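You operate a simulated robot arm through the tools that you are given. There is no shell and no other tool. Be economical: measure what you need, move in short steps, check, and stop when the job is done.

The job below is to be done with a simulated robot arm. You get a single attempt, and the scene is never put back.

JOB
Put the small blue tin on top of the teal vase.

Only the result counts: the job must be done as asked and must still hold three seconds after the hand-in. Knocking over, shifting, dropping, spilling or breaking anything else fails it.

ROBOT AND FRAMES
A 6-joint arm with a two-finger parallel gripper, fixed in place. Base frame: the origin is at the foot of the arm, x ahead of it, y to its left, z up; the work surface is at about z = 0. Lengths are in mm, angles in degrees, forces in N, time in s.
With the tool pointing down near the work surface it reaches from about 140 to 580 mm from the base axis. Its first joint turns from -66.0 to 66.0 degrees. Payload 2.1 kg.
The tool frame sits at the grasp point between the pads (the TCP): z along the fingers, y along the line on which they close. The tips reach 30 mm beyond it. Largest opening 94 mm; finger width 28, thickness 10; the body of the gripper, 50 by 96 mm, starts 55 mm behind the TCP.
Orientation is told as [roll, pitch, yaw] about the base's x, y, z axes, in that order, counted from this pose: with the fingers straight down and closing along the base's y, the tool's x points along the base's -x, its y along +y and its z along -z.

CONTROLS
- The arm moves only by the tool arm_command. Its argument "targets" is a list of rows, each a list of 4 numbers: the shift along the tool's x, y, z in m, then the turn about the tool's z in degrees. In form: [[x, y, z, twist], ...]. A call has 1 to 8 rows; each row is the pose to reach, as a shift and turn from the pose commanded when the call began, along the tool's axes at that moment. "grip" is the closure in counts, from 0 (fully open) to 255 (shut), set as the call begins (left out, the last holds). A row lasts 0.2 s, in which the tool goes at most 50 mm and 8.6 degrees; a call with a longer step from one row to the next is refused whole, and so is a gripper value outside its range. A pose out of reach is approached as far as the arm can. The call stops where the force on the tool passes 40 N (or 10 N more than at its start, if that is more) or the arm is blocked; 0.2 s more then pass. The fingers move at their own pace (about 72 mm/s each) and stop on an object; they squeeze with about 23 N. The grip force told is the motor's: it shows also when the fingers shut on nothing. Time passes only in rows, and 0.2 s behind the last, so rows that repeat a pose let the fingers close. It gives the time, the measured TCP pose, the force on the tool (base axes), the opening and the grip force at its end, in the units of the frame above (readings bear some noise).
- Cameras (640 x 400 px; columns grow to the right, rows downward): "scene" is fixed at [62.7, -384.8, 470.2]; the picture's right is [0.65, -0.76, 0.00], its down [-0.53, -0.45, -0.72] and it looks along [0.55, 0.47, -0.69] (base axes); focal length 238 px, centre (320, 200). "wrist" rides on the gripper at [-37, 0, -58] in the tool frame; the picture's right is [0.00, -1.00, 0.00], its down [0.97, 0.00, -0.24] and it looks along [0.24, 0.00, 0.97] (tool axes); focal length 218 px, centre (320, 200). There is no depth. A picture from a camera that has moved, and an enlarged one, comes with that camera's place and axes in the base frame and with its lens.
- get_image(camera): a new picture of that camera. It takes no simulated time.
- zoom(camera, box): a new picture of the part [left, top, right, bottom] of that camera's present view, enlarged. It takes no simulated time.
- job_done(): hands the job in; it is judged then, once.

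Go step by step. Nothing tells you positions but the pictures and the camera data: compare them with the known pose of the tool, close in by small moves and look again before you grip or let go. The budget is 90 turns and 46 pictures, counting those below and the enlarged ones. Unless the task says otherwise, let go and move clear before handing in, and close with one line.

The tools are called after "Request:" as name(argument=value, ...) on one line, values as JSON. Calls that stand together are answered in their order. arm_command: Moves the arm, as the interface text tells. Its arguments: {"type":"object","properties":{"targets":{"type":"array"},"grip":{"type":"number"}},"required":["targets"]} The other tools are called the same way: get_image (camera) takes a picture; zoom (camera, box) takes an enlarged picture of a part of a camera's view; job_done () hands the job in.

At the start:

```text
clock: 0.0
tool_pos: [221.8, -278.4, 312.6]
tcp_rot: [0.0, -0.1, 0.0]
force: [-0.3, 0.5, 0.3]
finger_gap: 93.8
finger_force: 0.1
```

scene: 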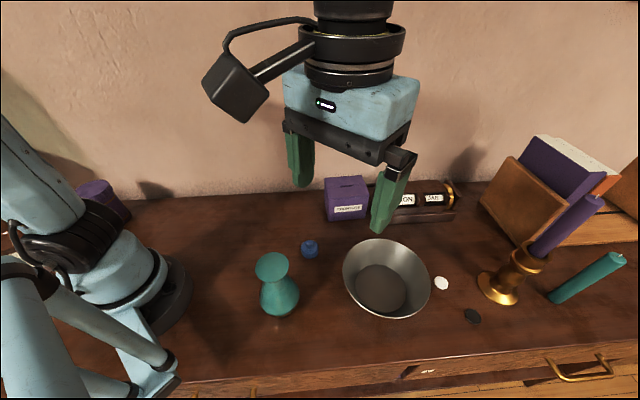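
wrist: 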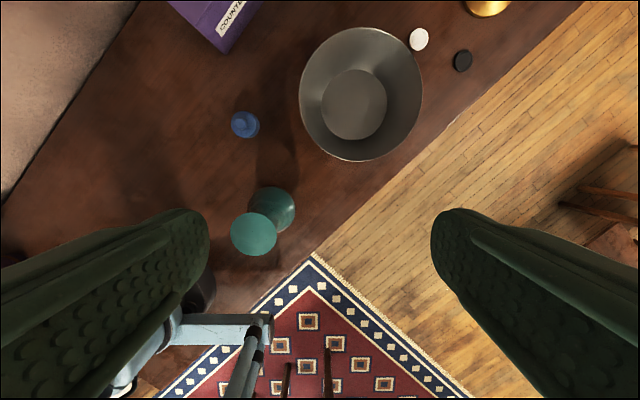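

The tin looks to be near (290, -162), and the vase near (162, -203) with its top at about z = 142. I'll zoom in on both to check their shapes.

Request:
zoom(camera="scene", box=[230, 220, 350, 330])

Request:
zoom(camera="wrist", box=[210, 90, 330, 270])

```text
3.64 times, centred on (290, 275) of scene
camera zoom: at [62.7, -384.8, 470.2], right [0.65, -0.76, 0.0], down [-0.53, -0.45, -0.72], along [0.55, 0.47, -0.69], focal length 864 px, centre (429, -73)
```

zoom: 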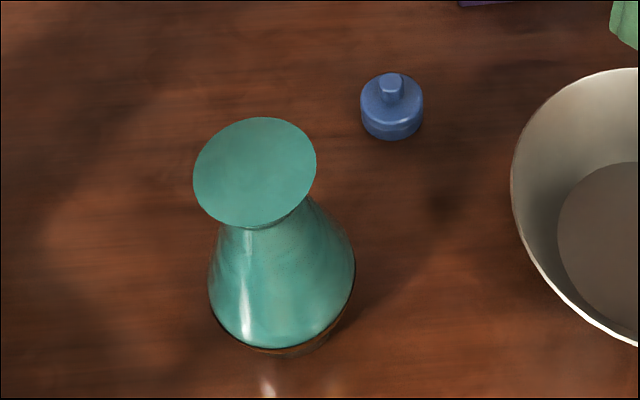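

```text
2.22 times, centred on (270, 180) of wrist
camera zoom: at [257.6, -279.7, 371.3], right [0.0, -1.0, 0.0], down [-0.97, 0.0, 0.24], along [-0.24, 0.0, -0.97], focal length 485 px, centre (431, 244)
```

zoom: 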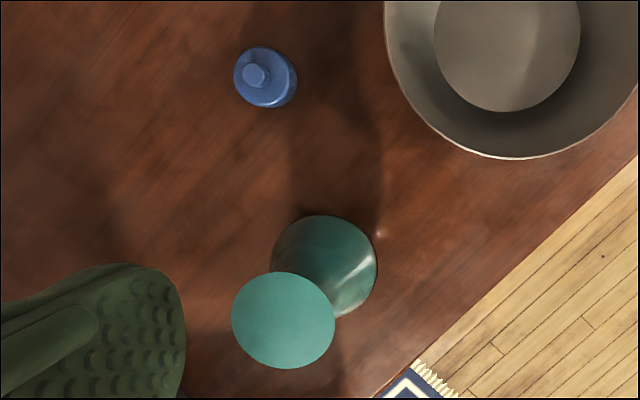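

The vase top is a flat disc about 53 mm across. The tin is about 39 mm wide with a small knob on top. I'm moving above the tin and will look again there.

Request:
arm_command(targets=[[-0.0134, 0.0232, 0.032, 0], [-0.0268, 0.0464, 0.064, 0], [-0.0402, 0.0696, 0.096, 0], [-0.0536, 0.0928, 0.128, 0], [-0.067, 0.116, 0.16, 0], [-0.067, 0.116, 0.16, 0]], grip=0)

Request:
get_image(camera="wrist")

```text
clock: 1.4
tool_pos: [290.2, -161.0, 151.4]
tcp_rot: [0.1, 0.0, -0.2]
force: [-0.6, -1.1, -0.3]
finger_gap: 94.2
finger_force: 0.0
```

```text
41 pictures are left
camera wrist: at [326.5, -163.2, 210.8], right [0.0, -1.0, 0.0], down [-0.97, 0.0, 0.24], along [-0.24, 0.0, -0.97], focal length 218 px, centre (320, 200)
```

wrist: 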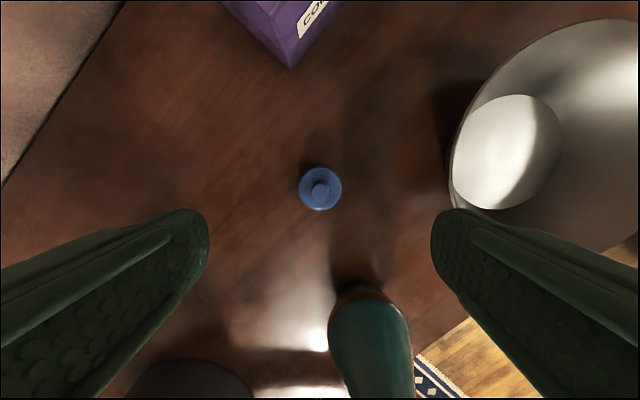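

The tin is centred between the fingers, near (289, -163). I'm lowering most of the way and then checking.

Request:
arm_command(targets=[[0, 0, 0.03, 0], [0, 0, 0.06, 0], [0, 0, 0.09, 0], [0, 0, 0.09, 0]])

Request:
get_image(camera="wrist")

Request:
get_image(camera="scene")

```text
clock: 2.4
tool_pos: [289.2, -163.2, 61.3]
tcp_rot: [-0.1, 0.1, 0.0]
force: [0.1, 1.0, -0.3]
finger_gap: 93.9
finger_force: 0.0
```

```text
40 pictures are left
camera wrist: at [325.3, -164.7, 120.6], right [0.0, -1.0, 0.0], down [-0.97, 0.0, 0.24], along [-0.24, 0.0, -0.97], focal length 218 px, centre (320, 200)
```

wrist: 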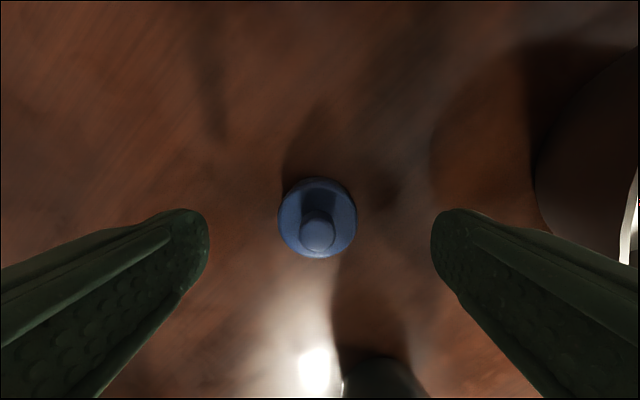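

```text
39 pictures are left
```

scene: 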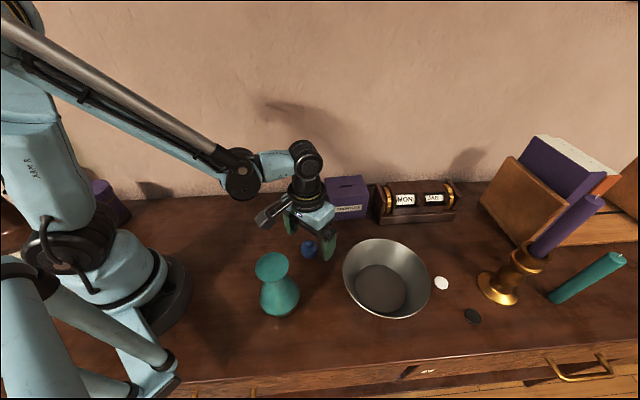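

The tin sits about 1.5 mm toward +y from centre. I'm going down to about z = 35 with that correction, then closing.

Request:
arm_command(targets=[[0, 0.0015, 0.013, 0], [0, 0.0015, 0.026, 0], [0, 0.0015, 0.026, 0]])

Request:
zoom(camera="scene", box=[250, 190, 370, 290])

```text
clock: 3.2
tool_pos: [289.2, -160.7, 35.4]
tcp_rot: [0.0, 0.0, -0.1]
force: [0.1, -0.4, -1.2]
finger_gap: 94.0
finger_force: 0.1
```

```text
4.00 times, centred on (310, 240) of scene
camera zoom: at [62.7, -384.7, 470.2], right [0.65, -0.76, 0.0], down [-0.53, -0.45, -0.72], along [0.55, 0.47, -0.69], focal length 950 px, centre (360, 40)
```

zoom: 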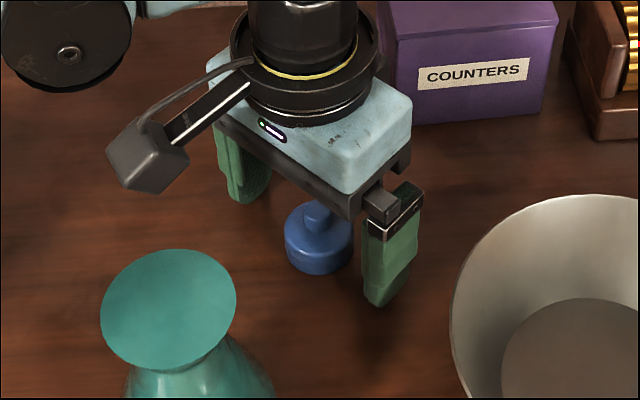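

The fingers are on either side of the tin and clear of the purple box and the bowl. I'm closing now.

Request:
arm_command(targets=[[0, 0, 0, 0], [0, 0, 0, 0], [0, 0, 0, 0], [0, 0, 0, 0], [0, 0, 0, 0]], grip=255)

Request:
get_image(camera="wrist")

```text
clock: 4.4
tool_pos: [288.8, -161.4, 36.9]
tcp_rot: [0.0, 0.0, -0.1]
force: [-0.3, -0.1, -0.5]
finger_gap: 38.8
finger_force: 22.5
```

```text
37 pictures are left
camera wrist: at [325.3, -161.8, 94.9], right [0.0, -1.0, 0.0], down [-0.97, 0.0, 0.24], along [-0.24, 0.0, -0.97], focal length 218 px, centre (320, 200)
```

wrist: 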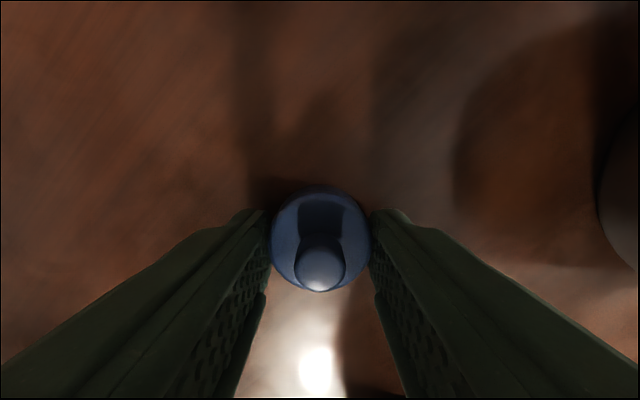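

The tin is held, with a gap of 38.8 mm. I'm lifting straight up well above the vase height and checking the grip.

Request:
arm_command(targets=[[0, 0, -0.02, 0], [0, 0, -0.05, 0], [0, 0, -0.08, 0], [0, 0, -0.11, 0], [0, 0, -0.14, 0], [0, 0, -0.17, 0], [0, 0, -0.185, 0], [0, 0, -0.185, 0]])

Request:
get_image(camera="wrist")

Request:
zoom(camera="scene", box=[200, 130, 400, 330])

```text
clock: 6.2
tool_pos: [287.0, -160.8, 221.1]
tcp_rot: [-0.1, 0.0, -0.1]
force: [-0.3, 0.6, 0.0]
finger_gap: 38.8
finger_force: 23.0
```

```text
36 pictures are left
camera wrist: at [324.6, -161.8, 280.6], right [0.0, -1.0, 0.0], down [-0.97, 0.0, 0.24], along [-0.24, 0.0, -0.97], focal length 218 px, centre (320, 200)
```

wrist: 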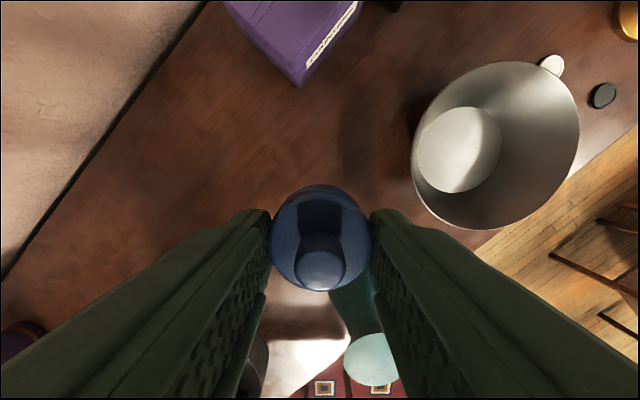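

```text
2.00 times, centred on (300, 230) of scene
camera zoom: at [62.7, -384.8, 470.2], right [0.65, -0.76, 0.0], down [-0.53, -0.45, -0.72], along [0.55, 0.47, -0.69], focal length 475 px, centre (360, 140)
```

zoom: 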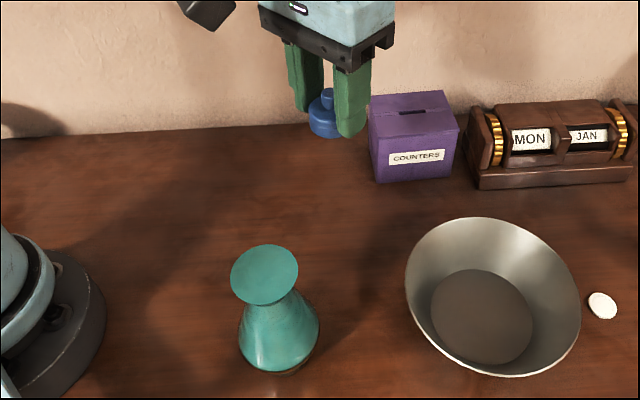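

The tin is hanging level. Triangulating again puts the vase top at about (161.5, -203, 143). I'm moving over it at this height.

Request:
arm_command(targets=[[0.015, -0.005, 0, 0], [0.04, -0.0132, 0, 0], [0.065, -0.0215, 0, 0], [0.09, -0.0298, 0, 0], [0.112, -0.037, 0, 0], [0.127, -0.042, 0, 0], [0.127, -0.042, 0, 0], [0.127, -0.042, 0, 0]])

Request:
get_image(camera="wrist")

Request:
zoom(camera="scene", box=[200, 180, 360, 320])

```text
clock: 8.0
tool_pos: [161.5, -203.8, 221.9]
tcp_rot: [0.0, 0.0, -0.1]
force: [0.9, 0.4, -1.0]
finger_gap: 38.8
finger_force: 23.2
```

```text
34 pictures are left
camera wrist: at [197.5, -204.8, 280.5], right [0.0, -1.0, 0.0], down [-0.97, 0.0, 0.24], along [-0.24, 0.0, -0.97], focal length 218 px, centre (320, 200)
```

wrist: 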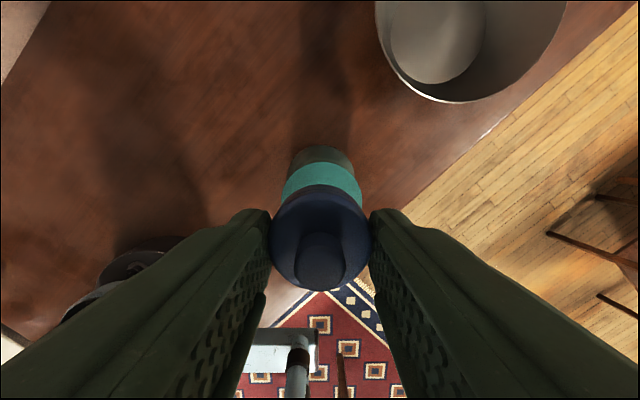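

```text
2.86 times, centred on (280, 250) of scene
camera zoom: at [62.7, -384.8, 470.2], right [0.65, -0.76, 0.0], down [-0.53, -0.45, -0.72], along [0.55, 0.47, -0.69], focal length 678 px, centre (434, 57)
```

zoom: 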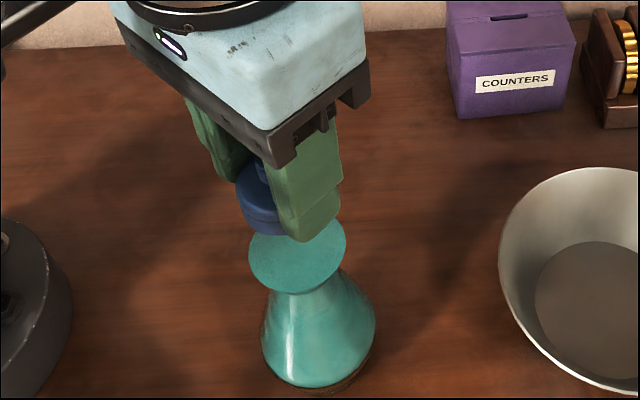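

The disc's centre is about 1 mm toward -y from the tin, and x matches. I'm correcting that and lowering to just above contact.

Request:
arm_command(targets=[[0, -0.001, 0.012, 0], [0, -0.001, 0.024, 0], [0, -0.001, 0.034, 0], [0, -0.001, 0.034, 0]])

Request:
get_image(camera="wrist")

Request:
zoom(camera="scene", box=[220, 210, 320, 290])

```text
clock: 9.0
tool_pos: [161.0, -204.0, 187.9]
tcp_rot: [0.0, 0.0, 0.0]
force: [-0.1, 0.0, -0.4]
finger_gap: 38.7
finger_force: 23.4
```

```text
32 pictures are left
camera wrist: at [197.7, -205.1, 245.8], right [0.0, -1.0, 0.0], down [-0.97, 0.0, 0.24], along [-0.24, 0.0, -0.97], focal length 218 px, centre (320, 200)
```

wrist: 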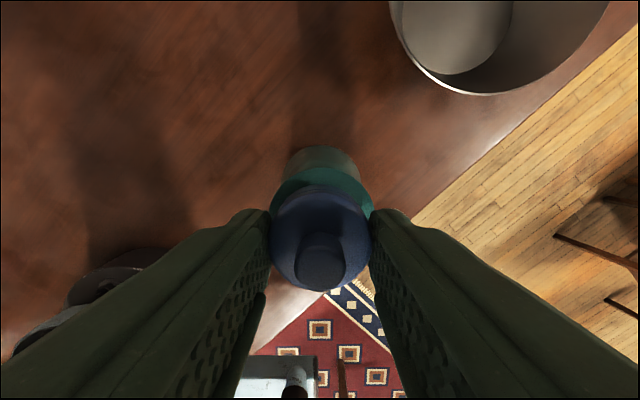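

```text
5.00 times, centred on (270, 250) of scene
camera zoom: at [62.7, -384.8, 470.2], right [0.65, -0.76, 0.0], down [-0.53, -0.45, -0.72], along [0.55, 0.47, -0.69], focal length 1187 px, centre (570, -50)
```

zoom: 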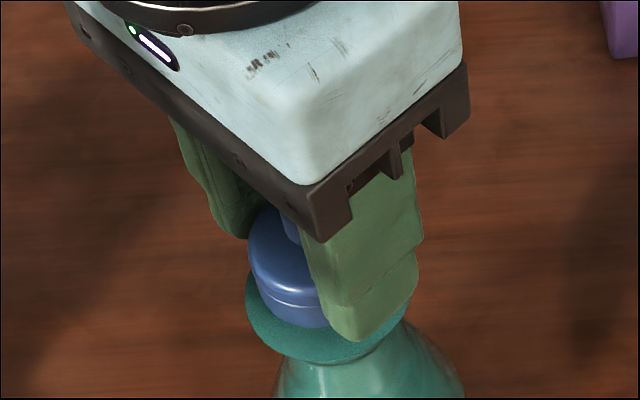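

It's centred to within about 1 mm and there's still a small gap. I'm lowering in small increments and watching the force.

Request:
arm_command(targets=[[0, 0, 0.002, 0], [0, 0, 0.004, 0], [0, 0, 0.0055, 0], [0, 0, 0.0055, 0]])

Request:
zoom(camera="scene", box=[220, 210, 320, 290])

```text
clock: 10.0
tool_pos: [160.8, -204.5, 181.9]
tcp_rot: [-0.1, 0.0, -0.1]
force: [-0.1, -0.5, -1.2]
finger_gap: 39.1
finger_force: 22.8
```

```text
5.00 times, centred on (270, 250) of scene
camera zoom: at [62.7, -384.8, 470.2], right [0.65, -0.76, 0.0], down [-0.53, -0.45, -0.72], along [0.55, 0.47, -0.69], focal length 1187 px, centre (570, -50)
```

zoom: 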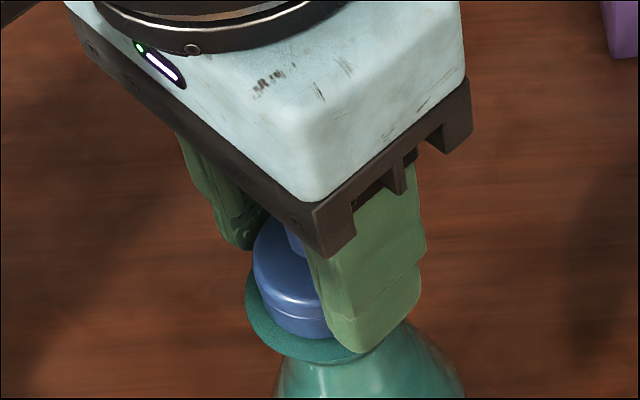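

There's about 1–2 mm left, so I'm going on in 1 mm steps.

Request:
arm_command(targets=[[0, 0, 0.001, 0], [0, 0, 0.001, 0]])

```text
clock: 10.6
tool_pos: [160.9, -204.1, 181.9]
tcp_rot: [0.0, 0.0, 0.0]
force: [1.2, -1.4, 10.9]
finger_gap: 38.6
finger_force: 23.1
```

Contact shows at about 11 N. I'm easing off slightly and opening the fingers.

Request:
arm_command(targets=[[0, 0, -0.0004, 0], [0, 0, -0.0004, 0]])

Request:
arm_command(targets=[[0, 0, 0, 0], [0, 0, 0, 0], [0, 0, 0, 0], [0, 0, 0, 0]], grip=0)

Request:
get_image(camera="wrist")

Request:
zoom(camera="scene", box=[220, 210, 320, 290])

```text
clock: 11.2
tool_pos: [161.5, -203.1, 180.4]
tcp_rot: [0.0, 0.0, 0.1]
force: [-0.2, 0.6, -0.7]
finger_gap: 38.9
finger_force: 23.2
```

```text
clock: 12.2
tool_pos: [160.4, -204.5, 181.5]
tcp_rot: [0.1, 0.0, 0.0]
force: [0.5, 0.5, -0.2]
finger_gap: 93.9
finger_force: 0.0
```

```text
29 pictures are left
camera wrist: at [197.7, -205.0, 240.1], right [0.0, -1.0, 0.0], down [-0.97, 0.0, 0.24], along [-0.24, 0.0, -0.97], focal length 218 px, centre (320, 200)
```

wrist: 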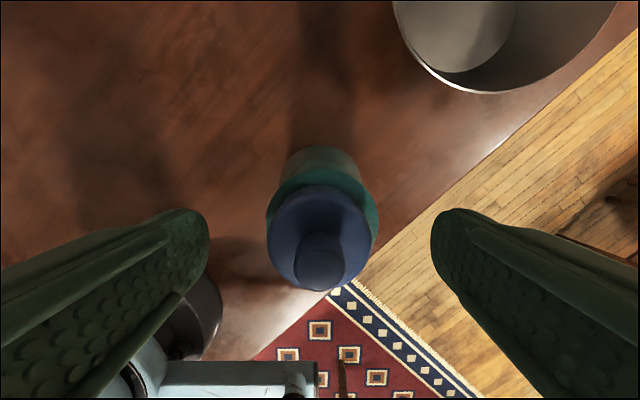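

```text
5.00 times, centred on (270, 250) of scene
camera zoom: at [62.7, -384.8, 470.2], right [0.65, -0.76, 0.0], down [-0.53, -0.45, -0.72], along [0.55, 0.47, -0.69], focal length 1187 px, centre (570, -50)
```

zoom: 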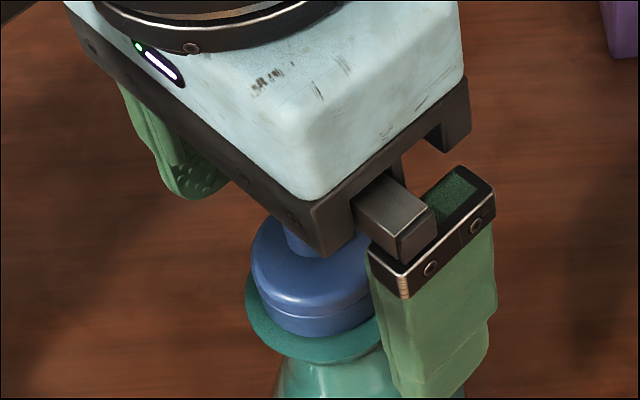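

The tin is resting on the vase with the fingers clear. I'm lifting straight up.

Request:
arm_command(targets=[[0, 0, -0.01, 0], [0, 0, -0.03, 0], [0, 0, -0.06, 0], [0, 0, -0.09, 0], [0, 0, -0.12, 0], [0, 0, -0.12, 0]])

Request:
get_image(camera="scene")

Request:
get_image(camera="wrist")

```text
clock: 13.6
tool_pos: [160.4, -205.0, 303.7]
tcp_rot: [0.1, 0.1, 0.0]
force: [-0.1, -0.3, -0.6]
finger_gap: 94.1
finger_force: 0.0
```

```text
27 pictures are left
```

scene: 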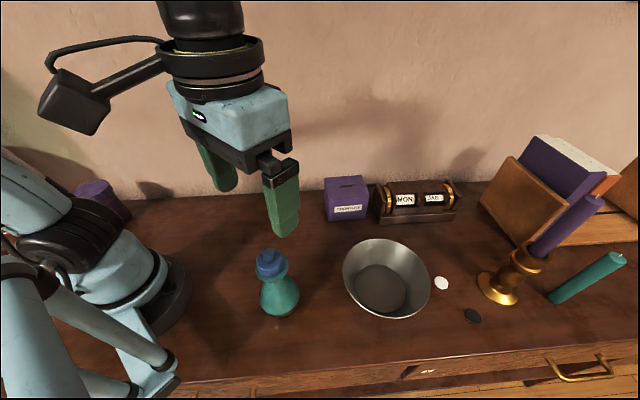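

```text
26 pictures are left
camera wrist: at [197.7, -205.4, 362.2], right [0.0, -1.0, 0.0], down [-0.97, 0.0, 0.24], along [-0.24, 0.0, -0.97], focal length 218 px, centre (320, 200)
```

wrist: 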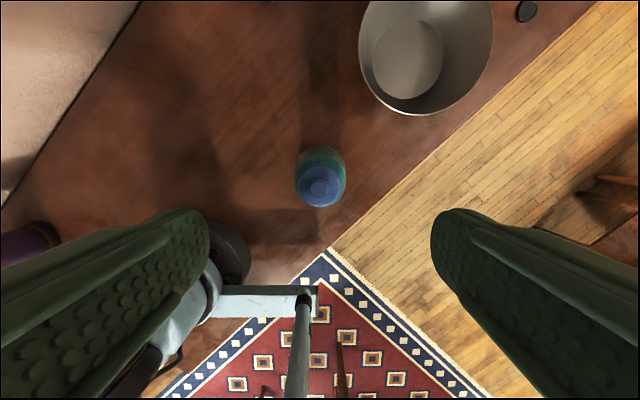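

The tin stands centred on the vase, nothing else has moved, and the gripper is well clear. I'm handing in.

Request:
job_done()

```text
The job is handed in.
```

The small blue tin is resting centred on top of the teal vase, and the gripper was open and well clear at hand-in.
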